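You operate a simulated robot arm through the tools that you are given. There is no shell and no other tool.

You are at the controls of a simulated robot arm. One attempt, no reset.

JOB
Set pressure and airing to the job card and press one stroke.
Fine: Leave the dwell knob as it is. Set both knobs first, then free the latch and press the green cycle button once. The bricks must come dense and uncracked, and nothing may jam the ram. Then set the latch, hold the down button till the display says held and turn the pump key off with a clean dry hand. The oil unit stays charged; the display shows only the pressure on the ram. Keep out from under the ram and pinch nothing.
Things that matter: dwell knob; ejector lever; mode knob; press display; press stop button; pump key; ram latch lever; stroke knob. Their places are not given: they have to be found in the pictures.

Only the result counts: the job must be done as asked and must still hold three seconds after the hand-in. Knocking over, shifting, dropping, spilling or breaking anything else fails it.

ROBOT AND FRAMES
A 6-joint arm with a two-finger parallel gripper, fixed in place. Base frame: the origin is at the foot of the arm, x ahead of it, y to its left, z up; the work surface is at about z = 953. Lengths are in mm, angles in rad, forces in N, time in s.
With the tool pointing down near the work surface it reaches from about 200 to 620 mm from the base axis. Its first joint turns from -1.152 to 1.152 rad. Payload 2.7 kg.
Tool frame: the origin (TCP) lies between the finger pads and is the grasp point; the fingertips stand 23 mm ahead of it; z points along the fingers, y is the line along which they close. The gripper opens to 94 mm. The fingers are 38 mm wide and 10 mm thick; the gripper's body (54 by 96 mm) begins 39 mm behind the TCP.
Orientation is that of the tool frame in the base frame, as [roll, pitch, yaw] about the fixed x, y, z axes, in that order (R = Rz(yaw) Ry(pitch) Rx(roll)). With the fingers straight down and closing along the base's y, the tool's x points along the base's -x, its y along +y and its z along -z.

CONTROLS
- The arm moves only by the tool jog_arm. Its argument "motion" is a list of rows, each a list of 3 entries, a list of its own where there are three numbers: the shift along the base's x, y, z in mm, then the turn, a rotation vector about the base's x, y, z in rad, then the finger opening in mm, from 0 to 94. In form: [[[tx, ty, tz], [rx, ry, rz], hand], ...]. A call has 1 to 20 rows; each row shifts and turns the commanded pose from where the row before left it. Each row takes 0.2 s and may step no farther than 50 mm and 0.15 rad from the row before; otherwise, or with a gripper value out of range, the whole call is refused. A pose out of reach is approached as far as the arm can. The call stops where the force on the tool passes 60 N (or 10 N more than at its start, if that is more) or the arm is blocked; 0.2 s more then pass. The fingers move at their own pace (about 45 mm/s each) and stop on an object; they squeeze with about 25 N. The grip force told is the motor's: it shows also when the fingers shut on nothing. Time passes only in rows, and 0.2 s behind the last, so rows that do not move let the fingers close. The reply holds the time, the measured pose of the TCP, the force on the tool along the base axes, the opening and the grip force, in the units named above and with some noise, with the torque about the TCP (base axes, N m) and any sound that the robot's microphone picked up, and new pictures: "pictures" is both (left out), scene, wrist or none.
- Cameras (640 x 400 px; columns grow to the right, rows downward): "scene" is fixed at [85.9, -438.3, 1412.9]; the picture's right is [0.68, -0.73, 0.00], its down [-0.37, -0.34, -0.86] and it looks along [0.63, 0.59, -0.50] (base axes); focal length 312 px, centre (320, 200). "wrist" rides on the gripper at [86, 16, -74] in the tool frame; the picture's right is [-0.18, 0.98, 0.00], its down [-0.58, -0.11, -0.81] and it looks along [-0.79, -0.15, 0.59] (tool axes); focal length 243 px, centre (320, 200).
- measure_at(camera, pixels): for up to 12 pixels [column, row] of the newest picture of that camera ("zoom" is the newest enlarged one), the place [x, y, z] in the base frame of the surface seen there, good to about 2 mm. It takes no simulated time.
- close_up(camera, box): a new picture of the part [left, top, right, bottom] of that camera's present view, enlarged. It takes no simulated time.
- sign_off(): hands the job in; it is judged then, once.

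Unless the task says otherwise, let go and move clear before handing in.

The tools are called after "Call:" as name(argument=value, ...) on one line, values as JSON. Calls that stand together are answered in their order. jog_arm: Moves the arm, as the interface text tells. Its arguments: {"type":"object","properties":{"motion":{"type":"array","items":{"type":"array"}},"pictures":{"type":"string","enum":["both","scene","wrist","none"]}},"required":["motion"]} The other tools are called the same way: measure_at (camera, pixels) gives the place of the surface under pixels of a picture; close_up (camera, box) takes an enlarged picture of a part of a camera's view; sign_off () hands the job in.

At the start:

```text
time: 0.0
eef_pos: [358.2, 27.9, 1278.6]
ee_rot: [3.141, 0.0, 3.141]
force: [1.0, 0.4, 0.8]
torque: [0.03, 0.03, 0.01]
gripper_width: 94.0
gripper_force: 0.0
```

scene: 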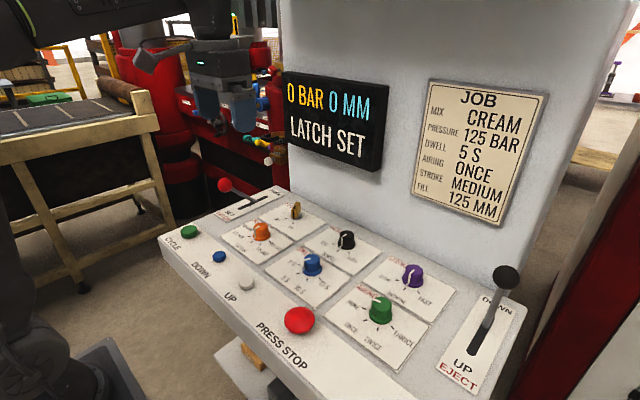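
wrist: 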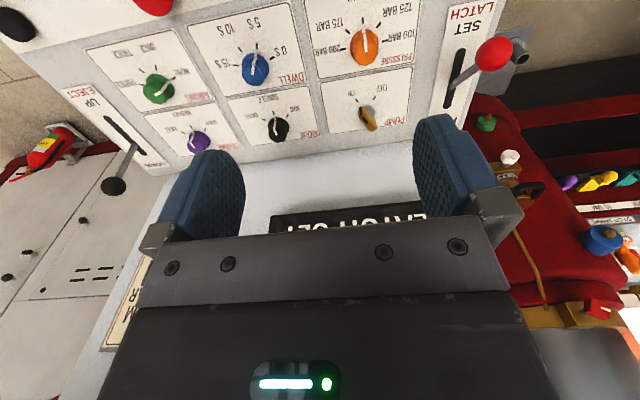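

The scene shows a press panel with the latch lever (red ball, ~225,185), knobs (orange pressure ~262,232, blue dwell ~312,264, green airing ~380,310, black mode ~347,240, purple stroke ~413,275, pump key ~296,210), and a job card: 125 bar, airing once. I'll take close-ups to read the dials.

Call:
close_up(camera="scene", box=[150, 170, 350, 295])

Call:
close_up(camera="scene", box=[270, 220, 470, 380])

Call:
close_up(camera="wrist", box=[60, 0, 540, 240])

Call:
close_up(camera="scene", box=[270, 60, 560, 240])

```text
3.20 times, centred on (250, 232) of scene
```

zoom: 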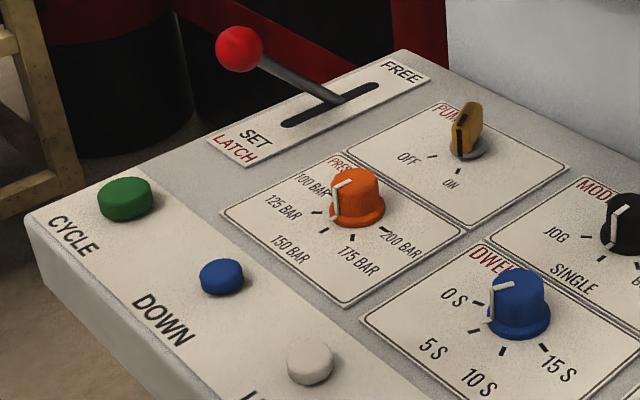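

```text
2.50 times, centred on (370, 300) of scene
```

zoom: 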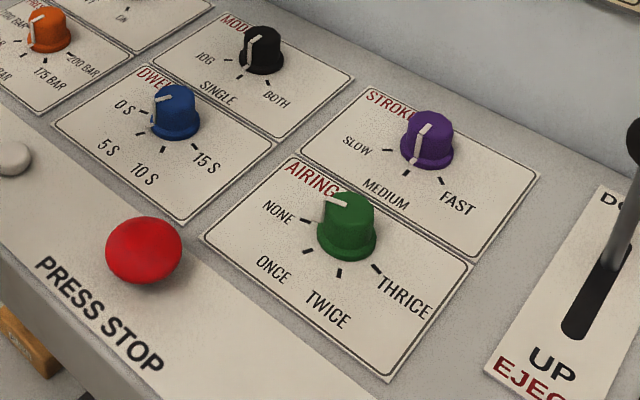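

```text
1.33 times, centred on (300, 120) of wrist
```

zoom: 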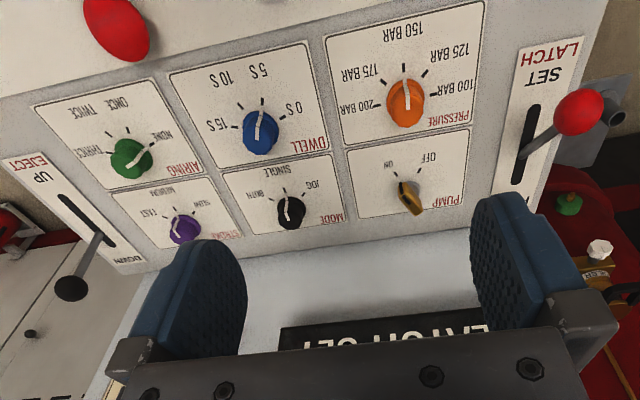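

```text
2.21 times, centred on (415, 150) of scene
```

zoom: 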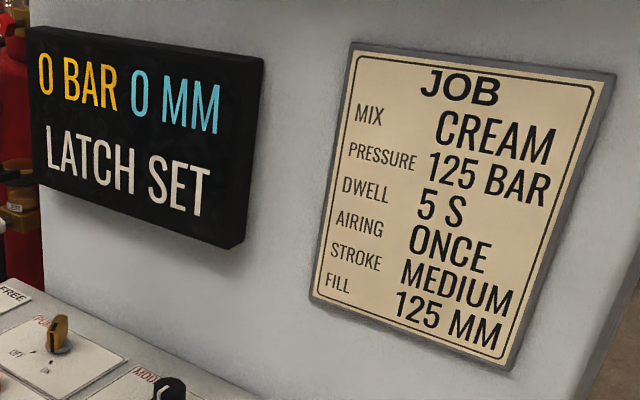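

The card reads pressure 125 bar, airing once, dwell 5 s, stroke medium. I'll look closer at the surroundings and at the ejector lever and key before measuring anything.

Call:
close_up(camera="scene", box=[400, 230, 560, 400])

Call:
close_up(camera="scene", box=[0, 0, 290, 180])

Call:
close_up(camera="wrist", box=[440, 0, 640, 400])

Call:
close_up(camera="wrist", box=[0, 60, 200, 400])

Call:
close_up(camera="scene", box=[130, 230, 420, 400])

Call:
close_up(camera="scene", box=[270, 195, 330, 235])

Call:
close_up(camera="wrist", box=[310, 60, 430, 140])

```text
2.35 times, centred on (480, 315) of scene
```

zoom: 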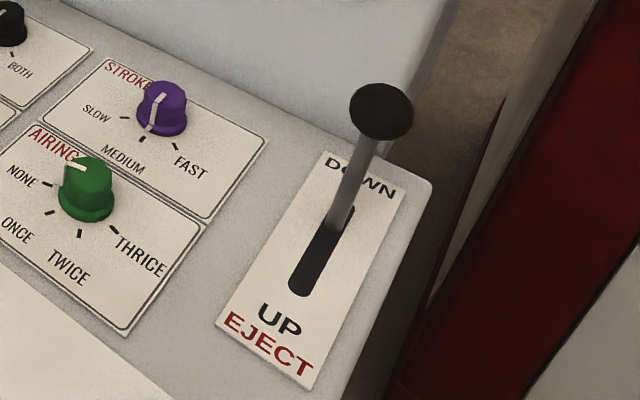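

```text
2.21 times, centred on (145, 90) of scene
```

zoom: 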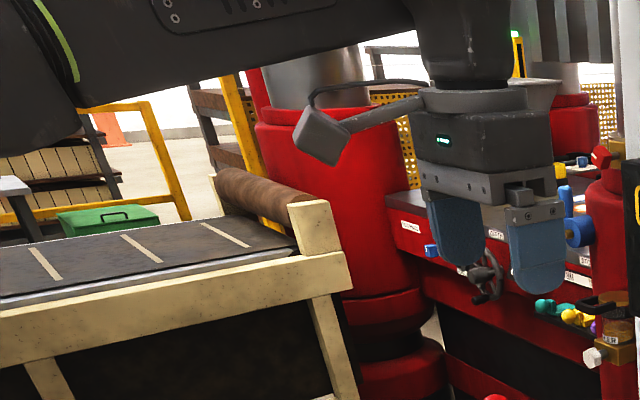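

```text
1.00 times, centred on (540, 200) of wrist (not enlarged: the box is as wide or as high as the picture)
```

zoom: 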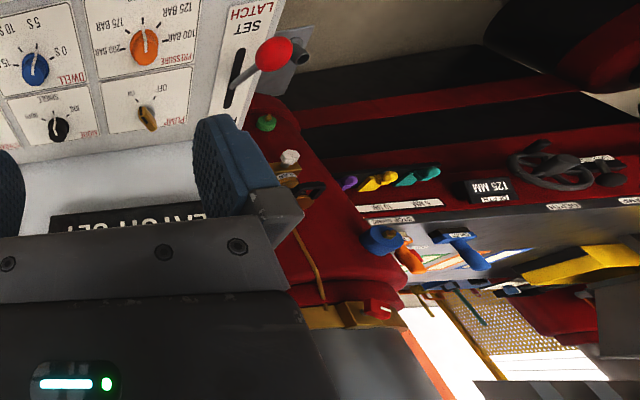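

```text
1.18 times, centred on (100, 230) of wrist
```

zoom: 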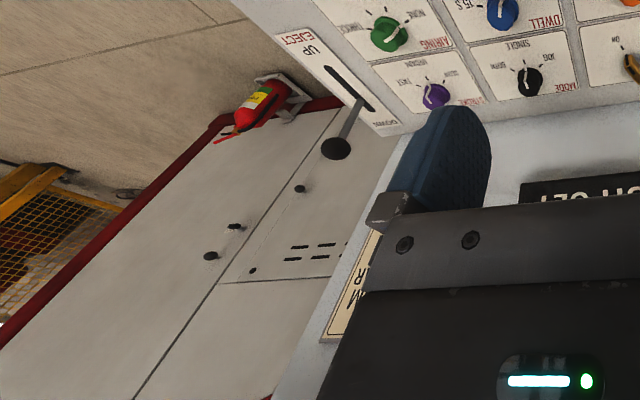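

```text
2.21 times, centred on (275, 315) of scene
```

zoom: 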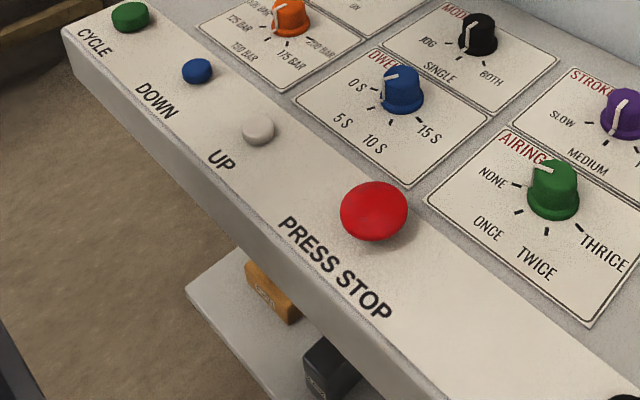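

```text
10.00 times, centred on (300, 215) of scene
```

zoom: 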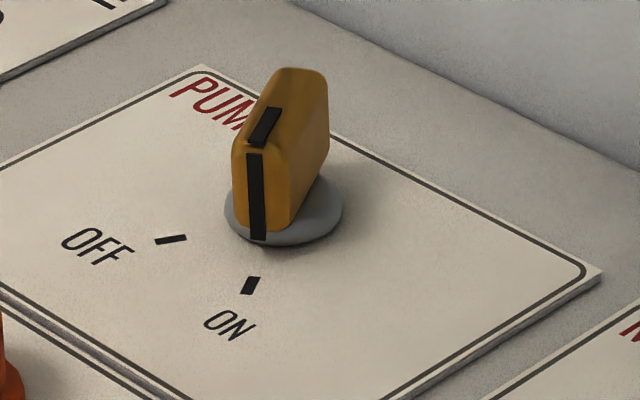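

```text
5.00 times, centred on (370, 100) of wrist
```

zoom: 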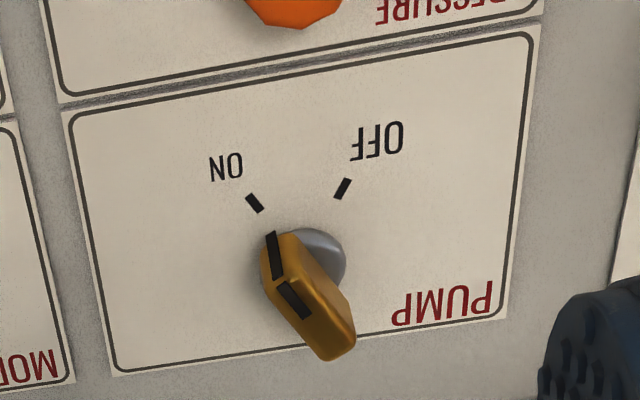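

The pump key points to ON, ejector lever stands at DOWN, airing seems at NONE, pressure near 150. I'll measure the panel geometry (knobs, levers, buttons).

Call:
measure_at(camera="scene", pixels=[[189, 229], [219, 255], [247, 283], [299, 320], [225, 185], [257, 200], [262, 228], [296, 207], [312, 260], [347, 238], [381, 303], [413, 271]])

Call:
measure_at(camera="scene", pixels=[[507, 278], [484, 340], [476, 352], [488, 320], [160, 240], [275, 190], [320, 370], [525, 300], [240, 245], [330, 300], [430, 320], [300, 240]])

Call:
measure_at(camera="wrist", pixels=[[365, 47], [365, 30], [255, 69], [158, 88], [277, 130], [199, 141], [368, 116], [493, 53], [457, 80], [114, 186], [125, 140], [152, 3]])

```text
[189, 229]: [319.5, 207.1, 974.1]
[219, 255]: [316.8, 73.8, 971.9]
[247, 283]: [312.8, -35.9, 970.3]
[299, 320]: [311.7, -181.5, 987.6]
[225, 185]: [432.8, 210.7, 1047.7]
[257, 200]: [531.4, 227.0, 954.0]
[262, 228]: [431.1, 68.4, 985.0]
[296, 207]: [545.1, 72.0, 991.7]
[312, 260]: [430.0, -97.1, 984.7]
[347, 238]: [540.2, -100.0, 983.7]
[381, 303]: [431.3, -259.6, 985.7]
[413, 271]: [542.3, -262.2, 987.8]
```

```text
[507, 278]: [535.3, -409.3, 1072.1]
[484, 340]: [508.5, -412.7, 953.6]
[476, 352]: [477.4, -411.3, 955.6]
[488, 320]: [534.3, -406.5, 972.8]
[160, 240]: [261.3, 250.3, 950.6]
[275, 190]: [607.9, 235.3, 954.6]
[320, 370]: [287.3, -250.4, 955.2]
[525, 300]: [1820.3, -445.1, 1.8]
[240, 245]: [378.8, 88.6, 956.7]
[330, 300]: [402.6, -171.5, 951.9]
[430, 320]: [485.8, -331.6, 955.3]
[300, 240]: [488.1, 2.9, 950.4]
```

```text
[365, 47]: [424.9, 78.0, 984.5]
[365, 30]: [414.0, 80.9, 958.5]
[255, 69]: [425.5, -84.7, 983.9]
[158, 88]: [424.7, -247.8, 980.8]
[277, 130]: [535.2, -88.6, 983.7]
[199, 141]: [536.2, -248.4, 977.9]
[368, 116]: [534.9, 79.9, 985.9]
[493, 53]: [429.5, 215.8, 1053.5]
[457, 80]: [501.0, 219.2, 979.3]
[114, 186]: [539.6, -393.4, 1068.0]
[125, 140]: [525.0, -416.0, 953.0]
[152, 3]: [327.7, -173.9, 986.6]
```

The panel is level at z≈953, aligned with base axes. Now zoom tightly on the pressure and airing dials to place ticks and pointers.

Call:
close_up(camera="wrist", box=[310, 0, 422, 70])

Call:
close_up(camera="wrist", box=[100, 40, 212, 110])

Call:
close_up(camera="scene", box=[335, 285, 431, 345])

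Call:
close_up(camera="scene", box=[222, 210, 302, 260])

```text
5.71 times, centred on (366, 35) of wrist
```

zoom: 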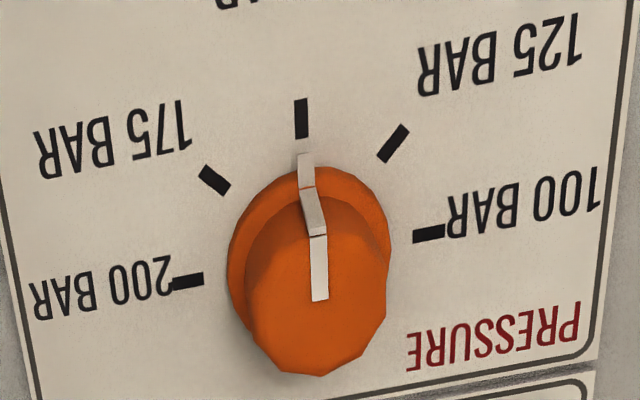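

```text
5.71 times, centred on (156, 75) of wrist
```

zoom: 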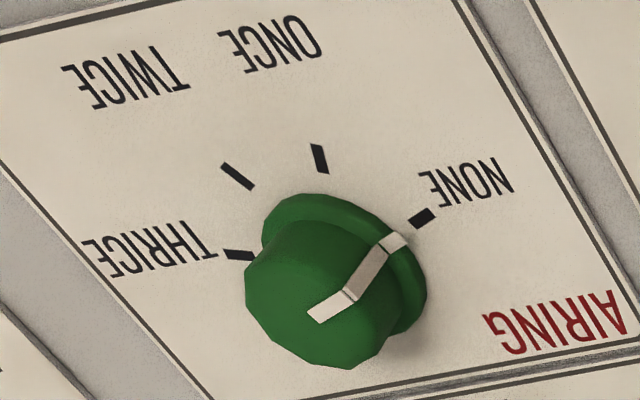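

```text
6.67 times, centred on (383, 315) of scene
```

zoom: 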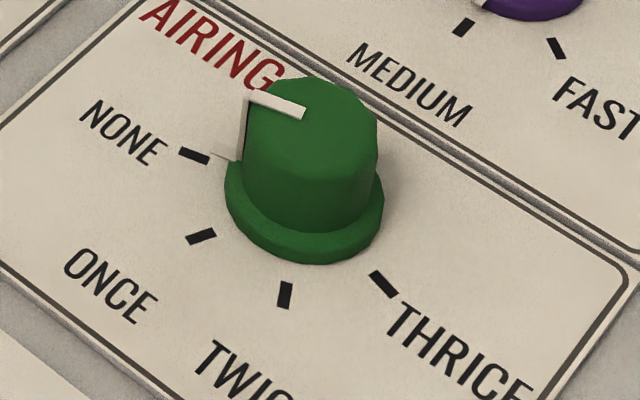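

```text
8.00 times, centred on (262, 235) of scene
```

zoom: 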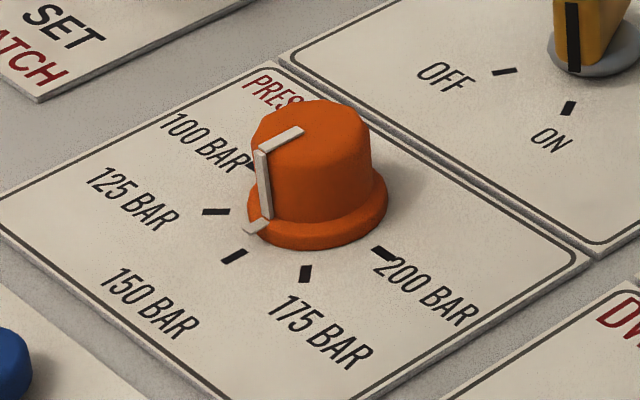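

Pressure stands at 150 and airing at NONE. I'll measure tick places in this zoom for the pressure dial.

Call:
measure_at(camera="zoom", pixels=[[215, 212], [235, 256], [306, 273], [383, 253], [258, 232], [275, 140], [355, 238], [340, 115], [287, 133], [265, 147], [505, 72], [569, 108]])

Call:
close_up(camera="scene", box=[335, 285, 431, 345])

```text
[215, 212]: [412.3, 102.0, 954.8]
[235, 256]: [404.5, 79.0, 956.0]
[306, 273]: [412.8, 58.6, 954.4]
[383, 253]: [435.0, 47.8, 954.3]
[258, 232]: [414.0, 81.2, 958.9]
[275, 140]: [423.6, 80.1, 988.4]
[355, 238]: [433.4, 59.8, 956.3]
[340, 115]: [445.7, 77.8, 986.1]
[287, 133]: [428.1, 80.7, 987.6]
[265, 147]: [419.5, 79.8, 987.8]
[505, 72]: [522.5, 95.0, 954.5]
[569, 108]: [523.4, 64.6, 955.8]
```

```text
6.67 times, centred on (383, 315) of scene
```

zoom: 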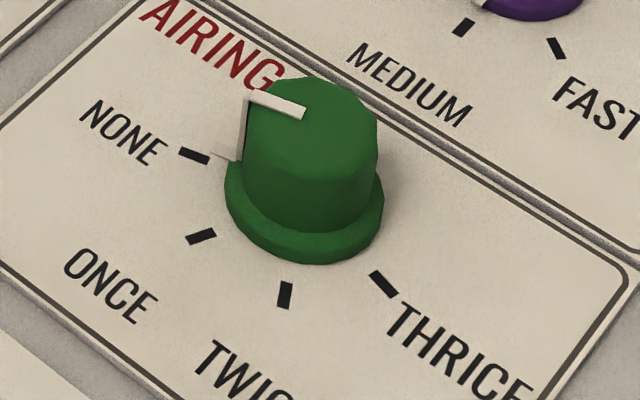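

Pressure knob centre ≈ (435, 80), ticks every 45° (150 at −x, 125 at −x+y), so a −45° turn about z. Now measure airing ticks.

Call:
measure_at(camera="zoom", pixels=[[195, 156], [201, 236], [286, 295], [383, 284], [222, 155], [262, 100], [300, 112], [320, 90], [370, 110], [305, 250], [235, 200], [375, 215]])

Call:
close_up(camera="scene", box=[170, 165, 290, 240])

```text
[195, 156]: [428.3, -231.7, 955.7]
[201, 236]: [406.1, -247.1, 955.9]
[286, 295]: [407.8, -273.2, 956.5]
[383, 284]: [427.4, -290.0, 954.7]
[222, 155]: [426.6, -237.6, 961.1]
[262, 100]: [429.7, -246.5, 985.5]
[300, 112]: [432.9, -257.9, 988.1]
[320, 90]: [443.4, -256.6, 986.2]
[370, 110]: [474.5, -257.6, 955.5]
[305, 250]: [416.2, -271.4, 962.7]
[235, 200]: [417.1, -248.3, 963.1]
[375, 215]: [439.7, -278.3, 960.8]
```

```text
5.33 times, centred on (230, 202) of scene
```

zoom: 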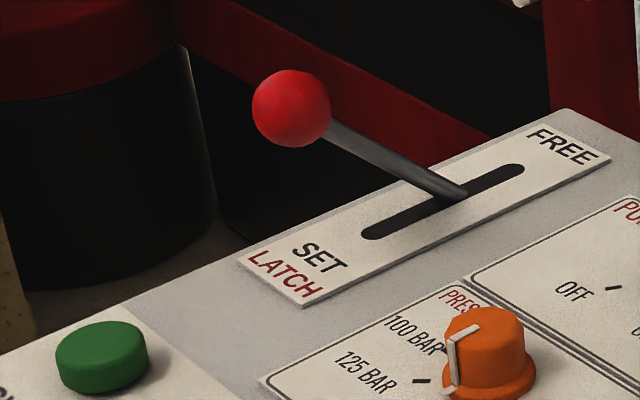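

Airing centre ≈ (435,−260), ticks at about 105°, 155°, 205°, 255°, so NONE→ONCE is +50° about z. Next, a look at the red machine side for anything in the ram's way, and measuring latch lever and display.

Call:
measure_at(camera="zoom", pixels=[[290, 105], [372, 235], [515, 170], [455, 192], [340, 138], [400, 168], [103, 345], [75, 345], [135, 345], [103, 375], [560, 120], [290, 290]])

Call:
measure_at(camera="scene", pixels=[[300, 85], [370, 165], [340, 60], [480, 150], [290, 180], [265, 140], [247, 150], [200, 350], [255, 355]])

Call:
close_up(camera="wrist", box=[460, 70, 640, 180])

Call:
close_up(camera="wrist", box=[460, 170, 640, 290])

Call:
close_up(camera="scene", box=[200, 330, 300, 400])

Call:
close_up(camera="scene", box=[160, 20, 290, 180])

```text
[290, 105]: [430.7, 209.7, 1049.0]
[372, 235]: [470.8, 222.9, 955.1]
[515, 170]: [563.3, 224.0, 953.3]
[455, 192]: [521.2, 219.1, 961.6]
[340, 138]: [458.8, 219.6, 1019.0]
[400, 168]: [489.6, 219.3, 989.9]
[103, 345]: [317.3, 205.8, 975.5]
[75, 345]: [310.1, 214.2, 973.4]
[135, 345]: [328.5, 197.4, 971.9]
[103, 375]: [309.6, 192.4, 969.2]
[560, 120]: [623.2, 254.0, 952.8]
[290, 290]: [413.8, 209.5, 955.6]
```

```text
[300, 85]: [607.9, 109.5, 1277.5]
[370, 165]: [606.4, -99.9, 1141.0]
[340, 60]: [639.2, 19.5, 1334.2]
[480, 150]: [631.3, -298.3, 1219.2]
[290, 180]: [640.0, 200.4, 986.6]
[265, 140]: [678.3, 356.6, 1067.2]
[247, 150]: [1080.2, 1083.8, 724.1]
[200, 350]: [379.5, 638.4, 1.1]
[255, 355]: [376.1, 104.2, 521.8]
```

```text
3.56 times, centred on (550, 125) of wrist
```

zoom: 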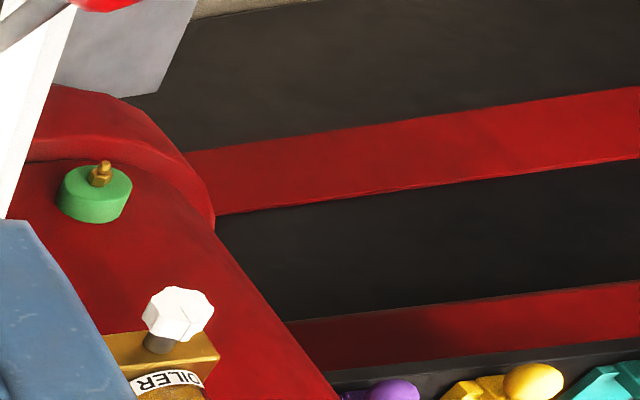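

```text
3.33 times, centred on (550, 230) of wrist
```

zoom: 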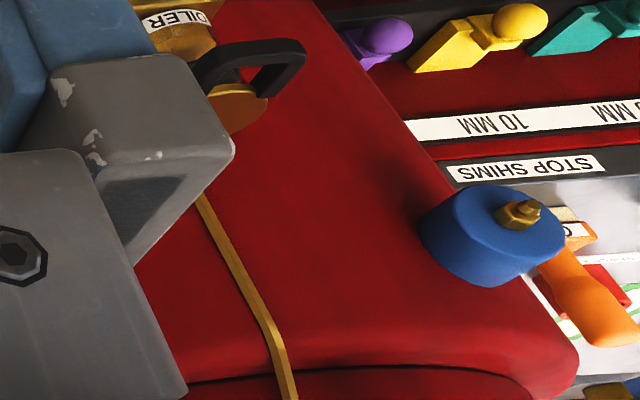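

```text
5.71 times, centred on (250, 365) of scene
```

zoom: 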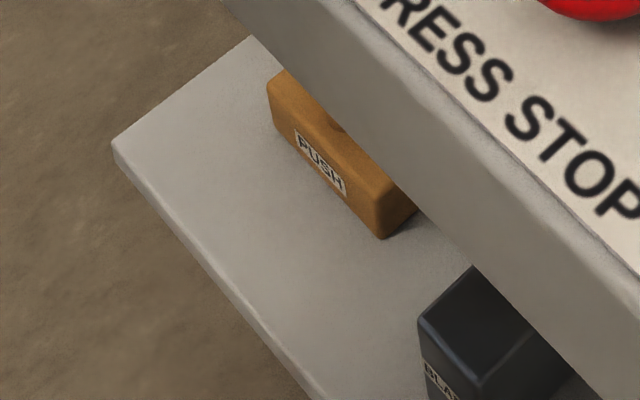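

```text
2.50 times, centred on (225, 100) of scene
```

zoom: 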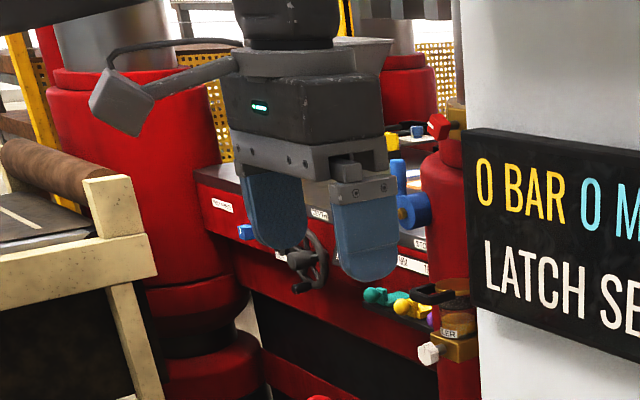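

The display is flush on a column face near x≈607–640; everything on the panel seems clear. I'll yaw the hand left in place to view the press opening and check nothing lies under the ram.

Call:
jog_arm(motion=[[[0, 0, 20], [0, 0, 0.15], 94], [[0, 0, 20], [0, 0, 0.15], 94], [[0, 0, 20], [0, 0, 0.15], 94], [[0, 0, 0], [0, 0, 0.15], 94], [[0, 0, 0], [0, 0, 0.15], 94], [[0, 0, 0], [0, 0, 0.15], 94]], pictures="both")

```text
time: 1.4
eef_pos: [358.2, 27.4, 1337.6]
ee_rot: [3.14, 0.0, -2.24]
force: [0.4, -0.3, 0.9]
torque: [0.04, -0.03, 0.01]
gripper_width: 94.0
gripper_force: 0.1
```

scene: 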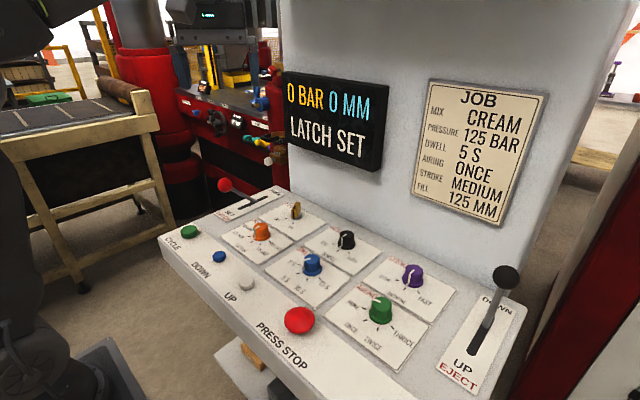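
wrist: 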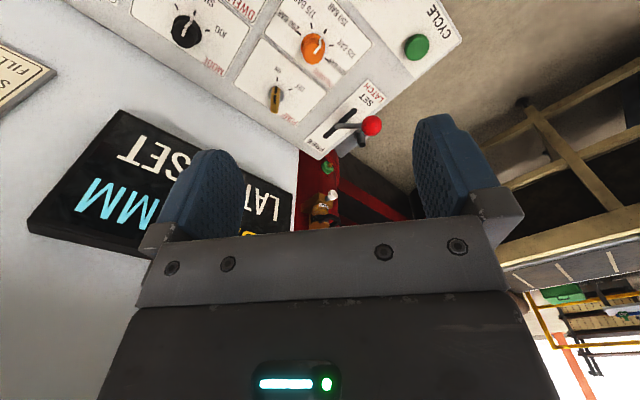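

The gripper blocks the view in the wrist picture; the scene picture now shows the press bench better (180–285, 40–150). Zooming there.

Call:
close_up(camera="scene", box=[160, 0, 290, 160])

Call:
close_up(camera="scene", box=[180, 60, 290, 130])

```text
2.50 times, centred on (225, 80) of scene
```

zoom: 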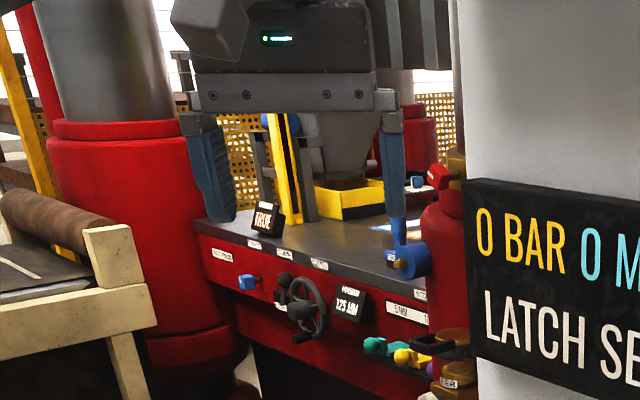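

```text
5.71 times, centred on (235, 95) of scene
```

zoom: 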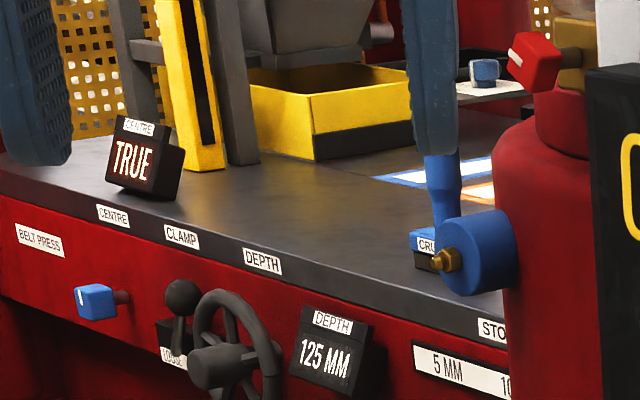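

The press bench displays CENTRE TRUE and DEPTH 125 MM, matching the card's fill. I'll measure where the bench lies and move the hand aside for a clear look.

Call:
measure_at(camera="zoom", pixels=[[130, 160], [430, 260], [200, 220], [350, 340], [330, 130], [360, 200], [440, 265], [480, 90], [240, 150], [150, 240], [480, 180], [530, 230]])

Call:
jog_arm(motion=[[[-20, -20, 0], [0, 0, -0.15], 94], [[-20, -40, 0], [0, 0, -0.15], 94], [[0, -45, 0], [0, 0, -0.15], 94], [[0, -45, 0], [0, 0, -0.15], 94], [[0, -40, 0], [0, 0, -0.15], 94], [[0, -40, 0], [0, 0, -0.15], 94]], pictures="both")

```text
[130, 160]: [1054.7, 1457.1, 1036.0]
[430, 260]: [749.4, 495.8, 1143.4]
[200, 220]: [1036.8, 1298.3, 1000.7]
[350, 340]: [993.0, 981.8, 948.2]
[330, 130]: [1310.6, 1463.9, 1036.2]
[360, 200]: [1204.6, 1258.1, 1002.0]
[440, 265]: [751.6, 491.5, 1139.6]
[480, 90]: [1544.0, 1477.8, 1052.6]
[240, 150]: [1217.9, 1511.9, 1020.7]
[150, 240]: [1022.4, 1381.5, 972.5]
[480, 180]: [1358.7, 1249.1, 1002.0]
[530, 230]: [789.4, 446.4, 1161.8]
```

```text
time: 2.8
eef_pos: [316.6, -205.5, 1336.7]
ee_rot: [3.138, 0.001, 3.139]
force: [0.7, -0.6, -0.1]
torque: [-0.02, 0.02, -0.02]
gripper_width: 93.9
gripper_force: 0.0
```

scene: 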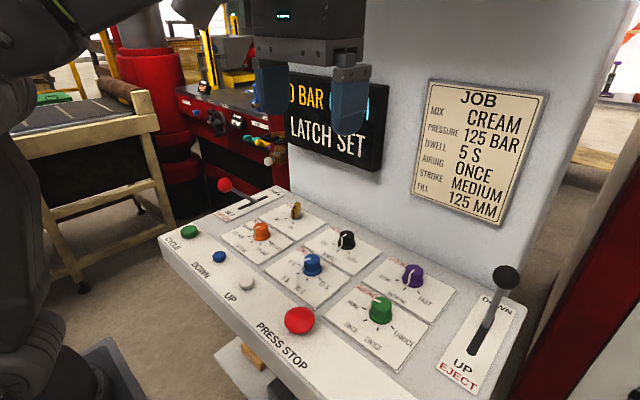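
wrist: 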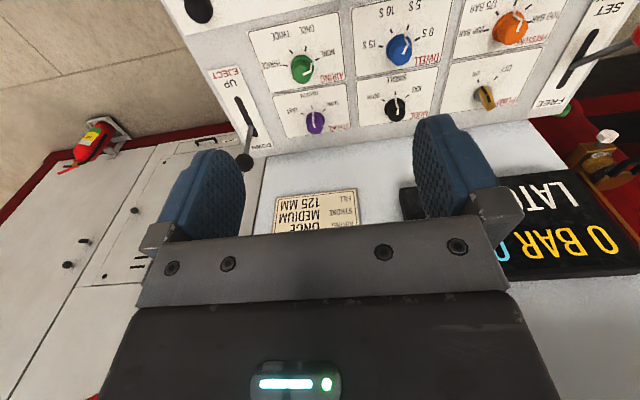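

The press bench itself is far out of reach (y > 450), so only the panel concerns me. I'll go above the airing knob at (435,−260), pre-turned −0.436 rad, to turn it +50° afterwards.

Call:
jog_arm(motion=[[[19.7, -9.2, -42], [0, 0, -0.145], 70], [[19.7, -9.2, -42], [0, 0, -0.145], 70], [[19.7, -9.2, -42], [0, 0, -0.146], 70], [[19.7, -9.2, -42], [0, 0, 0], 70], [[19.7, -9.2, -42], [0, 0, 0], 70], [[19.7, -9.2, -42], [0, 0, 0], 70], [[0, 0, 0], [0, 0, 0], 70]], pictures="both")

```text
time: 4.4
eef_pos: [436.4, -255.5, 1082.1]
ee_rot: [3.14, -0.001, 2.705]
force: [0.5, 0.2, -0.7]
torque: [-0.01, 0.0, -0.02]
gripper_width: 70.0
gripper_force: 0.1
```

scene: 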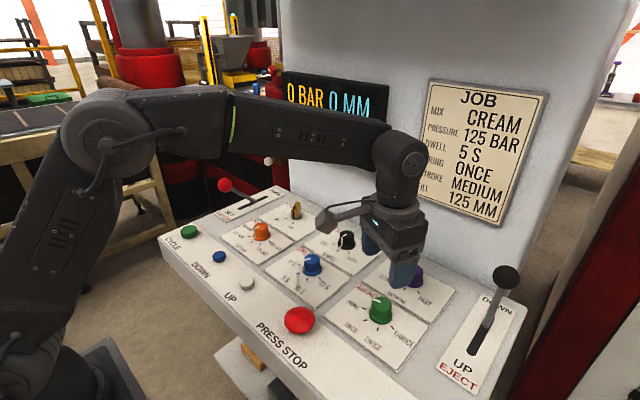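
wrist: 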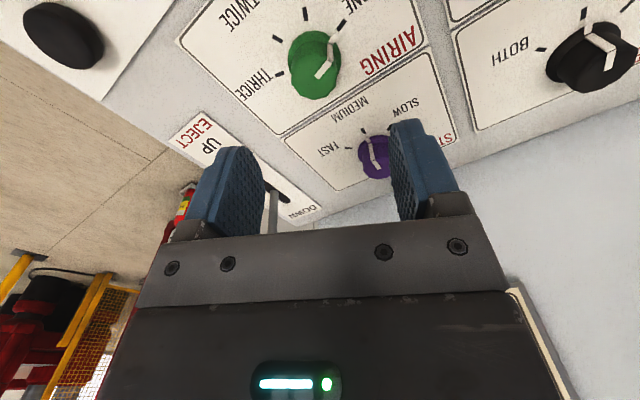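

The hand hovers above the airing knob near (436,−256,1082). I'll step to the centre and take another reading before descending.

Call:
jog_arm(motion=[[[0, -3, -30], [0, 0, 0], 60], [[0, 0, -20], [0, 0, 0], 60], [[0, 0, 0], [0, 0, 0], 60]], pictures="wrist")

Call:
jog_arm(motion=[[[0, 0, 0], [0, 0, 0], 60]], pictures="scene")

```text
time: 5.2
eef_pos: [434.6, -259.1, 1033.5]
ee_rot: [3.14, 0.0, 2.704]
force: [0.8, 0.8, -0.4]
torque: [-0.02, 0.0, 0.01]
gripper_width: 60.1
gripper_force: 0.1
```

wrist: 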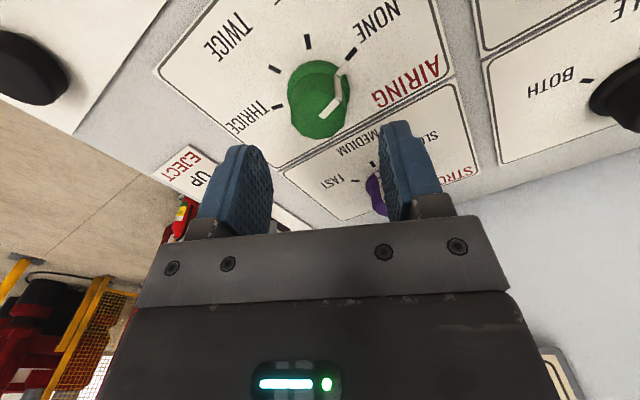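

```text
time: 5.6
eef_pos: [435.2, -258.2, 1035.2]
ee_rot: [3.14, 0.001, 2.706]
force: [-0.5, -0.8, 0.1]
torque: [0.0, 0.0, -0.01]
gripper_width: 60.0
gripper_force: 0.1
```

scene: 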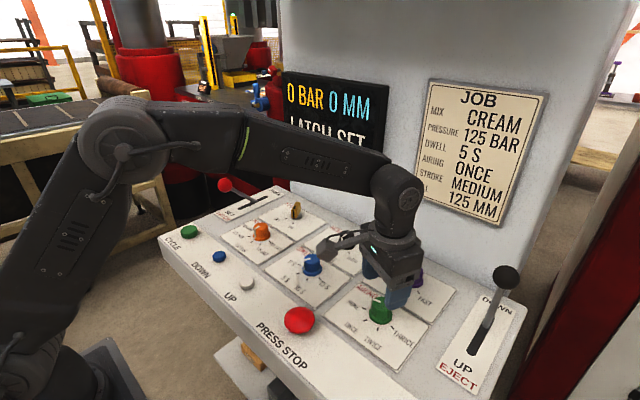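

Readings average (435,−258.7,1034), matching the knob centre within ~1 mm. Descend to TCP z≈988 (tips at 965, above the skirt) and close on the knob.

Call:
jog_arm(motion=[[[0, -1, -16], [0, 0, 0], 60], [[0, 0, -16], [0, 0, 0], 60], [[0, 0, -14], [0, 0, 0], 60], [[0, 0, 0], [0, 0, 0], 40], [[0, 0, 0], [0, 0, 0], 20], [[0, 0, 0], [0, 0, 0], 20], [[0, 0, 0], [0, 0, 0], 20]], pictures="both")

```text
time: 7.2
eef_pos: [435.2, -260.2, 988.0]
ee_rot: [3.141, 0.0, 2.705]
force: [-0.5, -0.4, -4.1]
torque: [-0.72, -0.44, 0.03]
gripper_width: 34.7
gripper_force: 44.7
```

scene: 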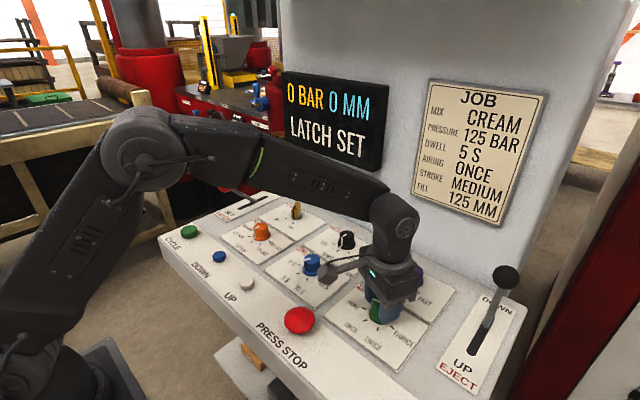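
wrist: 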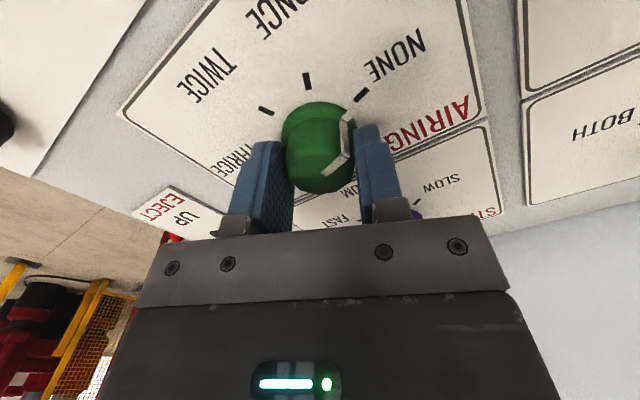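

The fingers grip the knob at 34.7 mm. Turn +50° (0.873 rad) and look.

Call:
jog_arm(motion=[[[0, 0, 0], [0, 0, 0.1455], 20], [[0, 0, 0], [0, 0, 0.1455], 20], [[0, 0, 0], [0, 0, 0.1455], 20], [[0, 0, 0], [0, 0, 0.1455], 20], [[0, 0, 0], [0, 0, 0.1455], 20], [[0, 0, 0], [0, 0, 0.1455], 20], [[0, 0, 0], [0, 0, 0], 20]], pictures="both")

```text
time: 8.8
eef_pos: [435.6, -259.8, 989.1]
ee_rot: [3.136, -0.002, -2.702]
force: [2.0, 16.6, -25.2]
torque: [-0.31, -0.24, 0.02]
gripper_width: 35.0
gripper_force: 44.8
```

scene: 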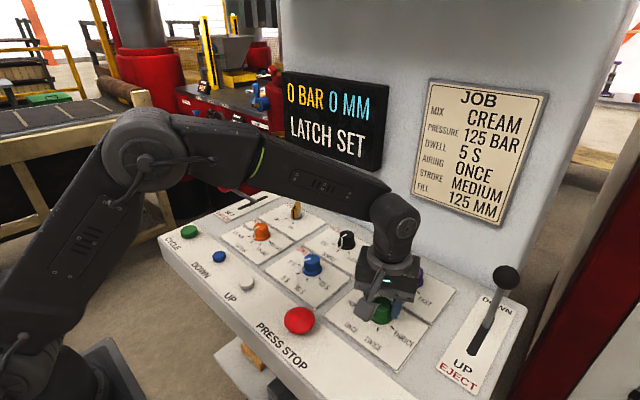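
wrist: 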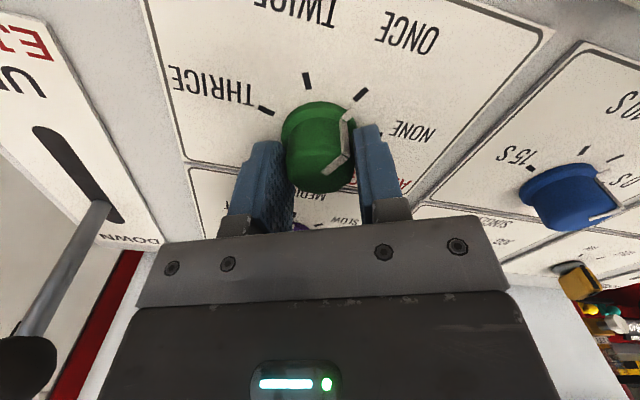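

The wrist view shows the pointer (345,120) now at the ONCE tick (360,95). Release and rise to check.

Call:
jog_arm(motion=[[[0, 0, 0], [0, 0, 0], 40], [[0, 0, 0], [0, 0, 0], 60], [[0, 0, 0], [0, 0, 0], 60], [[0, 0, 20], [0, 0, 0], 60], [[0, 0, 40], [0, 0, 0], 60], [[-25, 0, 40], [0, 0, 0], 60], [[-25, 0, 0], [0, 0, 0], 60], [[0, 0, 0], [0, 0, 0], 60]], pictures="both")

Call:
close_up(camera="scene", box=[335, 285, 431, 345])

Call:
close_up(camera="wrist", box=[150, 0, 550, 250])

```text
time: 10.6
eef_pos: [384.9, -261.6, 1089.4]
ee_rot: [3.138, 0.0, -2.704]
force: [-0.6, 0.7, -0.6]
torque: [0.02, -0.01, 0.03]
gripper_width: 59.9
gripper_force: 0.1
```

scene: 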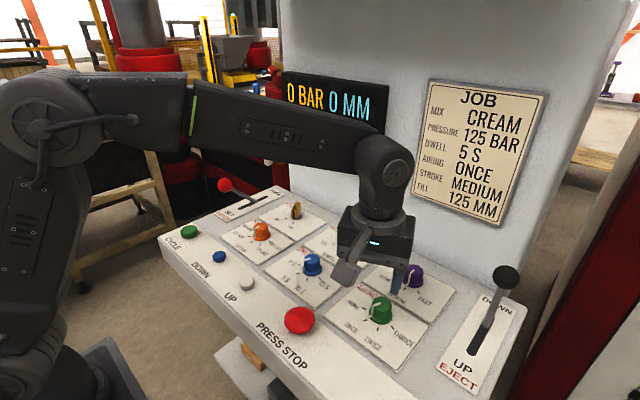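
wrist: 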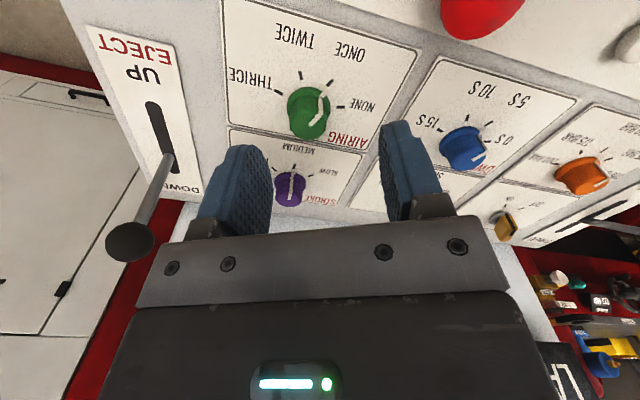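

```text
6.67 times, centred on (383, 315) of scene
```

zoom: 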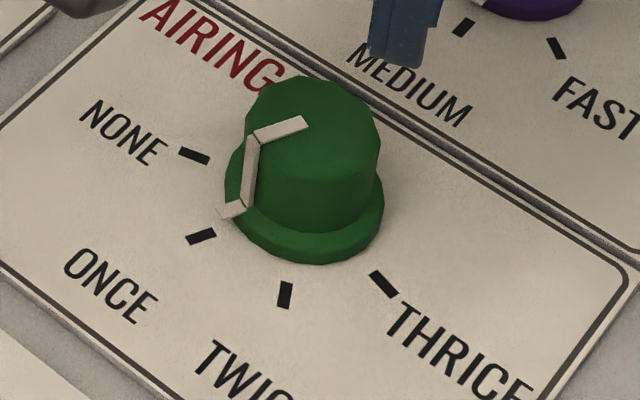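

```text
1.60 times, centred on (350, 125) of wrist
```

zoom: 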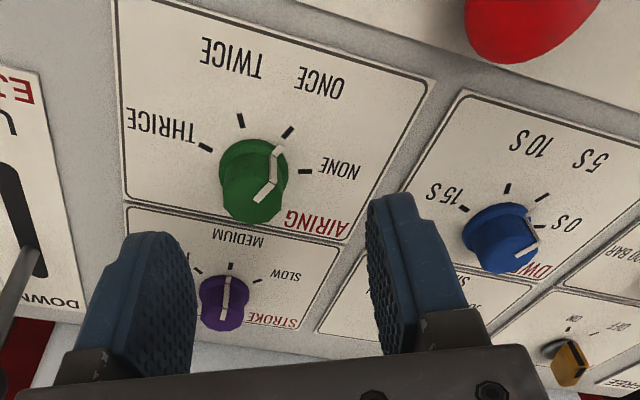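

Airing pointer looks to be on ONCE; I'll verify its angle by measurement and also check the dwell knob hasn't been disturbed.

Call:
measure_at(camera="zoom", pixels=[[276, 150], [262, 190], [256, 200], [289, 131], [300, 171], [507, 188], [527, 255], [500, 240]])

Call:
close_up(camera="scene", box=[264, 235, 360, 295])

Call:
close_up(camera="wrist", box=[410, 70, 530, 180])

```text
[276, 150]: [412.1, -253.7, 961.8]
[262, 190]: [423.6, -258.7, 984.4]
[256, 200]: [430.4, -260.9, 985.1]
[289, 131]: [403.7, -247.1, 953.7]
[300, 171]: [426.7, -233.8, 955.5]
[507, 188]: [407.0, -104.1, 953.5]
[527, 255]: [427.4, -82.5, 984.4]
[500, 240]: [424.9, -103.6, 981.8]
```

```text
6.67 times, centred on (312, 265) of scene
```

zoom: 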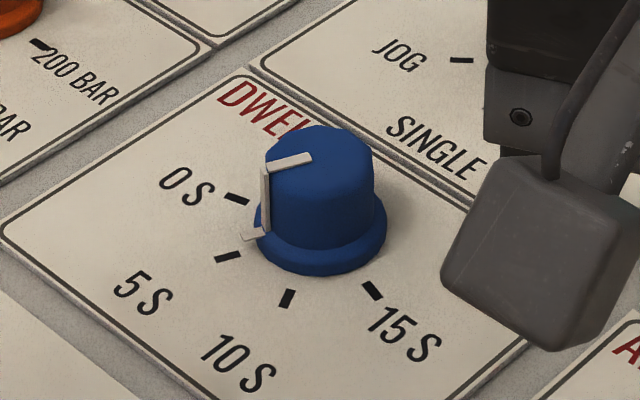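

```text
3.64 times, centred on (470, 125) of wrist
```

zoom: 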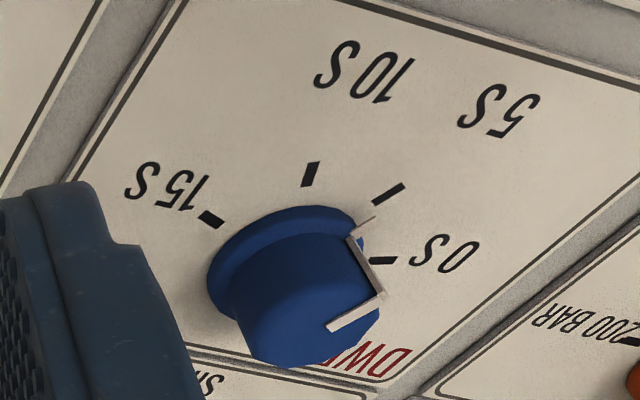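

Dwell still points at 5 S. I'll measure the airing pointer's angle more carefully from the scene zoom.

Call:
close_up(camera="scene", box=[359, 292, 399, 328])

```text
11.11 times, centred on (379, 310) of scene
```

zoom: 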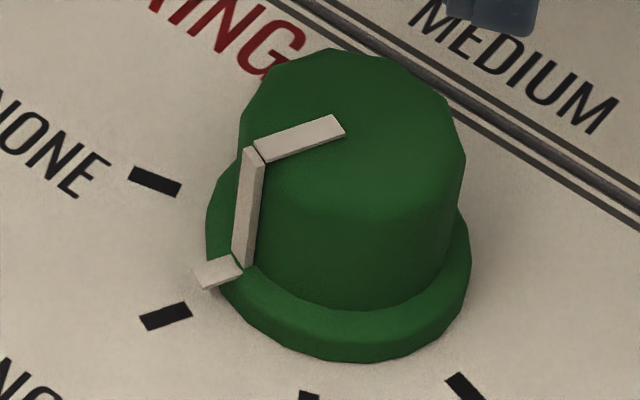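

Call:
measure_at(camera="zoom", pixels=[[338, 126], [300, 138], [265, 151], [205, 274], [230, 265], [152, 321], [185, 311], [142, 177], [172, 185], [248, 190], [243, 240]])

```text
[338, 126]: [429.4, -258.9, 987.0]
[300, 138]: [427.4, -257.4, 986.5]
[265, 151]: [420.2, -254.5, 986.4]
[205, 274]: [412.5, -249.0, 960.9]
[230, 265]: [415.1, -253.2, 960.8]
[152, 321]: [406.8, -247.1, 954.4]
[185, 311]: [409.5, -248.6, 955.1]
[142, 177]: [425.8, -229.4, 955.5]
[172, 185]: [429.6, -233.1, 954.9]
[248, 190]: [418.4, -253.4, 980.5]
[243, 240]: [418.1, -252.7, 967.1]
```

Airing pointer lies at ≈155–157°, on the ONCE tick. Now move across to above the pressure knob (435, 80).

Call:
jog_arm(motion=[[[6, 42.6, 0], [0, 0, 0], 60], [[6, 42.6, 0], [0, 0, 0], 60], [[6, 42.6, 0], [0, 0, 0], 60], [[6, 42.6, 0], [0, 0, 0], 60], [[6, 42.6, 0], [0, 0, 0], 60], [[6, 42.6, 0], [0, 0, 0], 60], [[7, 42.6, 0], [0, 0, 0], 60], [[7, 42.6, 0], [0, 0, 0], 60], [[0, 0, -25], [0, 0, 0], 60], [[0, 0, -25], [0, 0, 0], 60], [[0, 0, 0], [0, 0, 0], 60]], pictures="both")

Call:
jog_arm(motion=[[[0, 0, 0], [0, 0, 0], 60]], pictures="none")

```text
time: 13.0
eef_pos: [435.5, 76.8, 1038.6]
ee_rot: [3.138, 0.0, -2.703]
force: [0.6, 0.3, -0.3]
torque: [-0.02, -0.04, -0.01]
gripper_width: 60.2
gripper_force: 0.2
```

scene: 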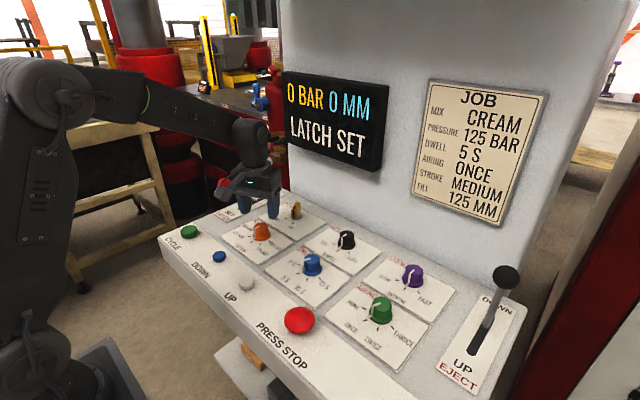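
wrist: 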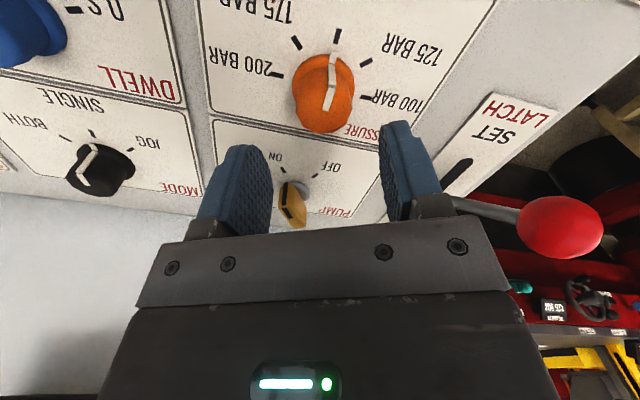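

```text
time: 13.4
eef_pos: [436.6, 77.6, 1038.7]
ee_rot: [3.14, 0.0, -2.705]
force: [0.1, -0.3, 0.2]
torque: [0.01, 0.01, 0.0]
gripper_width: 60.0
gripper_force: 0.0
```

Readings average (436,77.2,1038.7); correct by (−1,+2.5), descend to 988 and close on the pressure knob.

Call:
jog_arm(motion=[[[-1, 2.6, -18], [0, 0, 0], 60], [[0, 0, -18], [0, 0, 0], 60], [[0, 0, -14.5], [0, 0, 0], 60], [[0, 0, 0], [0, 0, 0], 40], [[0, 0, 0], [0, 0, 0], 20], [[0, 0, 0], [0, 0, 0], 20], [[0, 0, 0], [0, 0, 0], 20]], pictures="both")

```text
time: 15.0
eef_pos: [433.4, 79.5, 988.6]
ee_rot: [-3.141, -0.001, -2.705]
force: [7.3, -14.2, -6.7]
torque: [-0.13, -0.95, -0.01]
gripper_width: 34.7
gripper_force: 44.9
```

scene: 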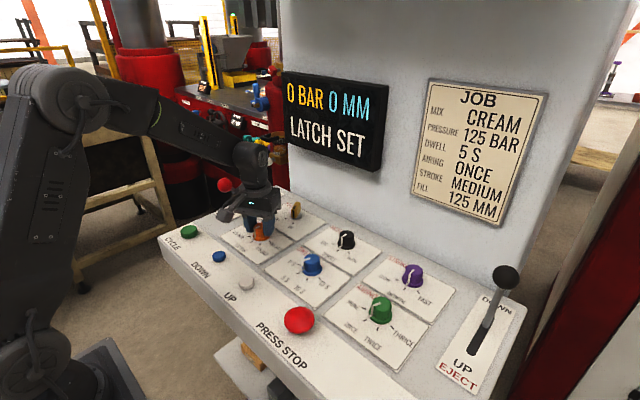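
wrist: 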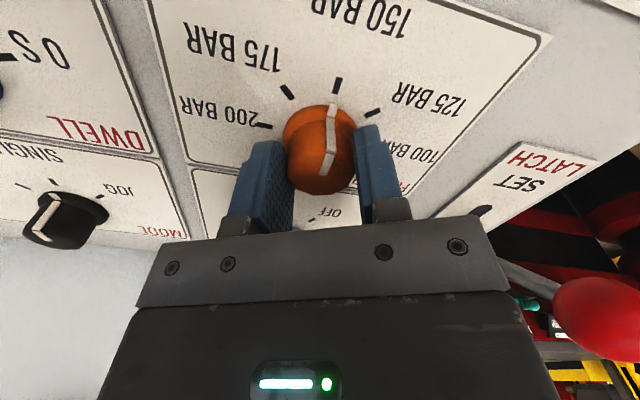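

Grip is on the knob with a small side force (7,−14 N), so I'll shift 1 mm towards it, then turn −45° (0.785 rad).

Call:
jog_arm(motion=[[[0.5, -1, 0], [0, 0, 0], 20], [[0, 0, 0], [0, 0, -0.131], 20], [[0, 0, 0], [0, 0, -0.131], 20], [[0, 0, 0], [0, 0, -0.131], 20], [[0, 0, 0], [0, 0, -0.131], 20], [[0, 0, 0], [0, 0, -0.131], 20], [[0, 0, 0], [0, 0, -0.131], 20], [[0, 0, 0], [0, 0, 0], 20]], pictures="both")

```text
time: 16.8
eef_pos: [432.8, 80.9, 989.2]
ee_rot: [3.14, -0.003, 2.79]
force: [-7.9, -17.3, -9.7]
torque: [0.91, 0.98, -0.04]
gripper_width: 35.0
gripper_force: 45.1
```

scene: 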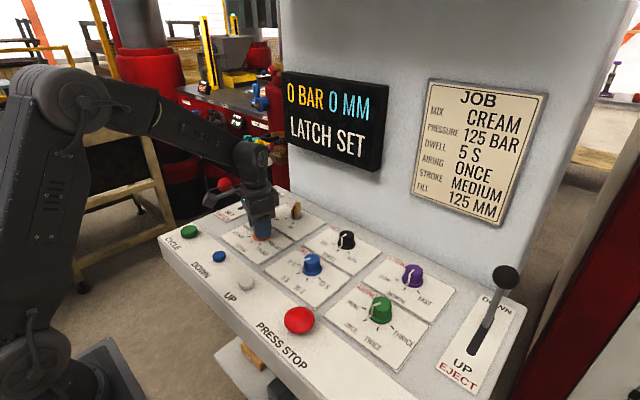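
wrist: 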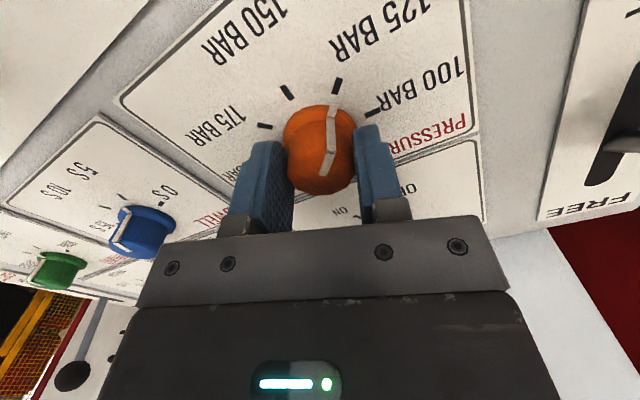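

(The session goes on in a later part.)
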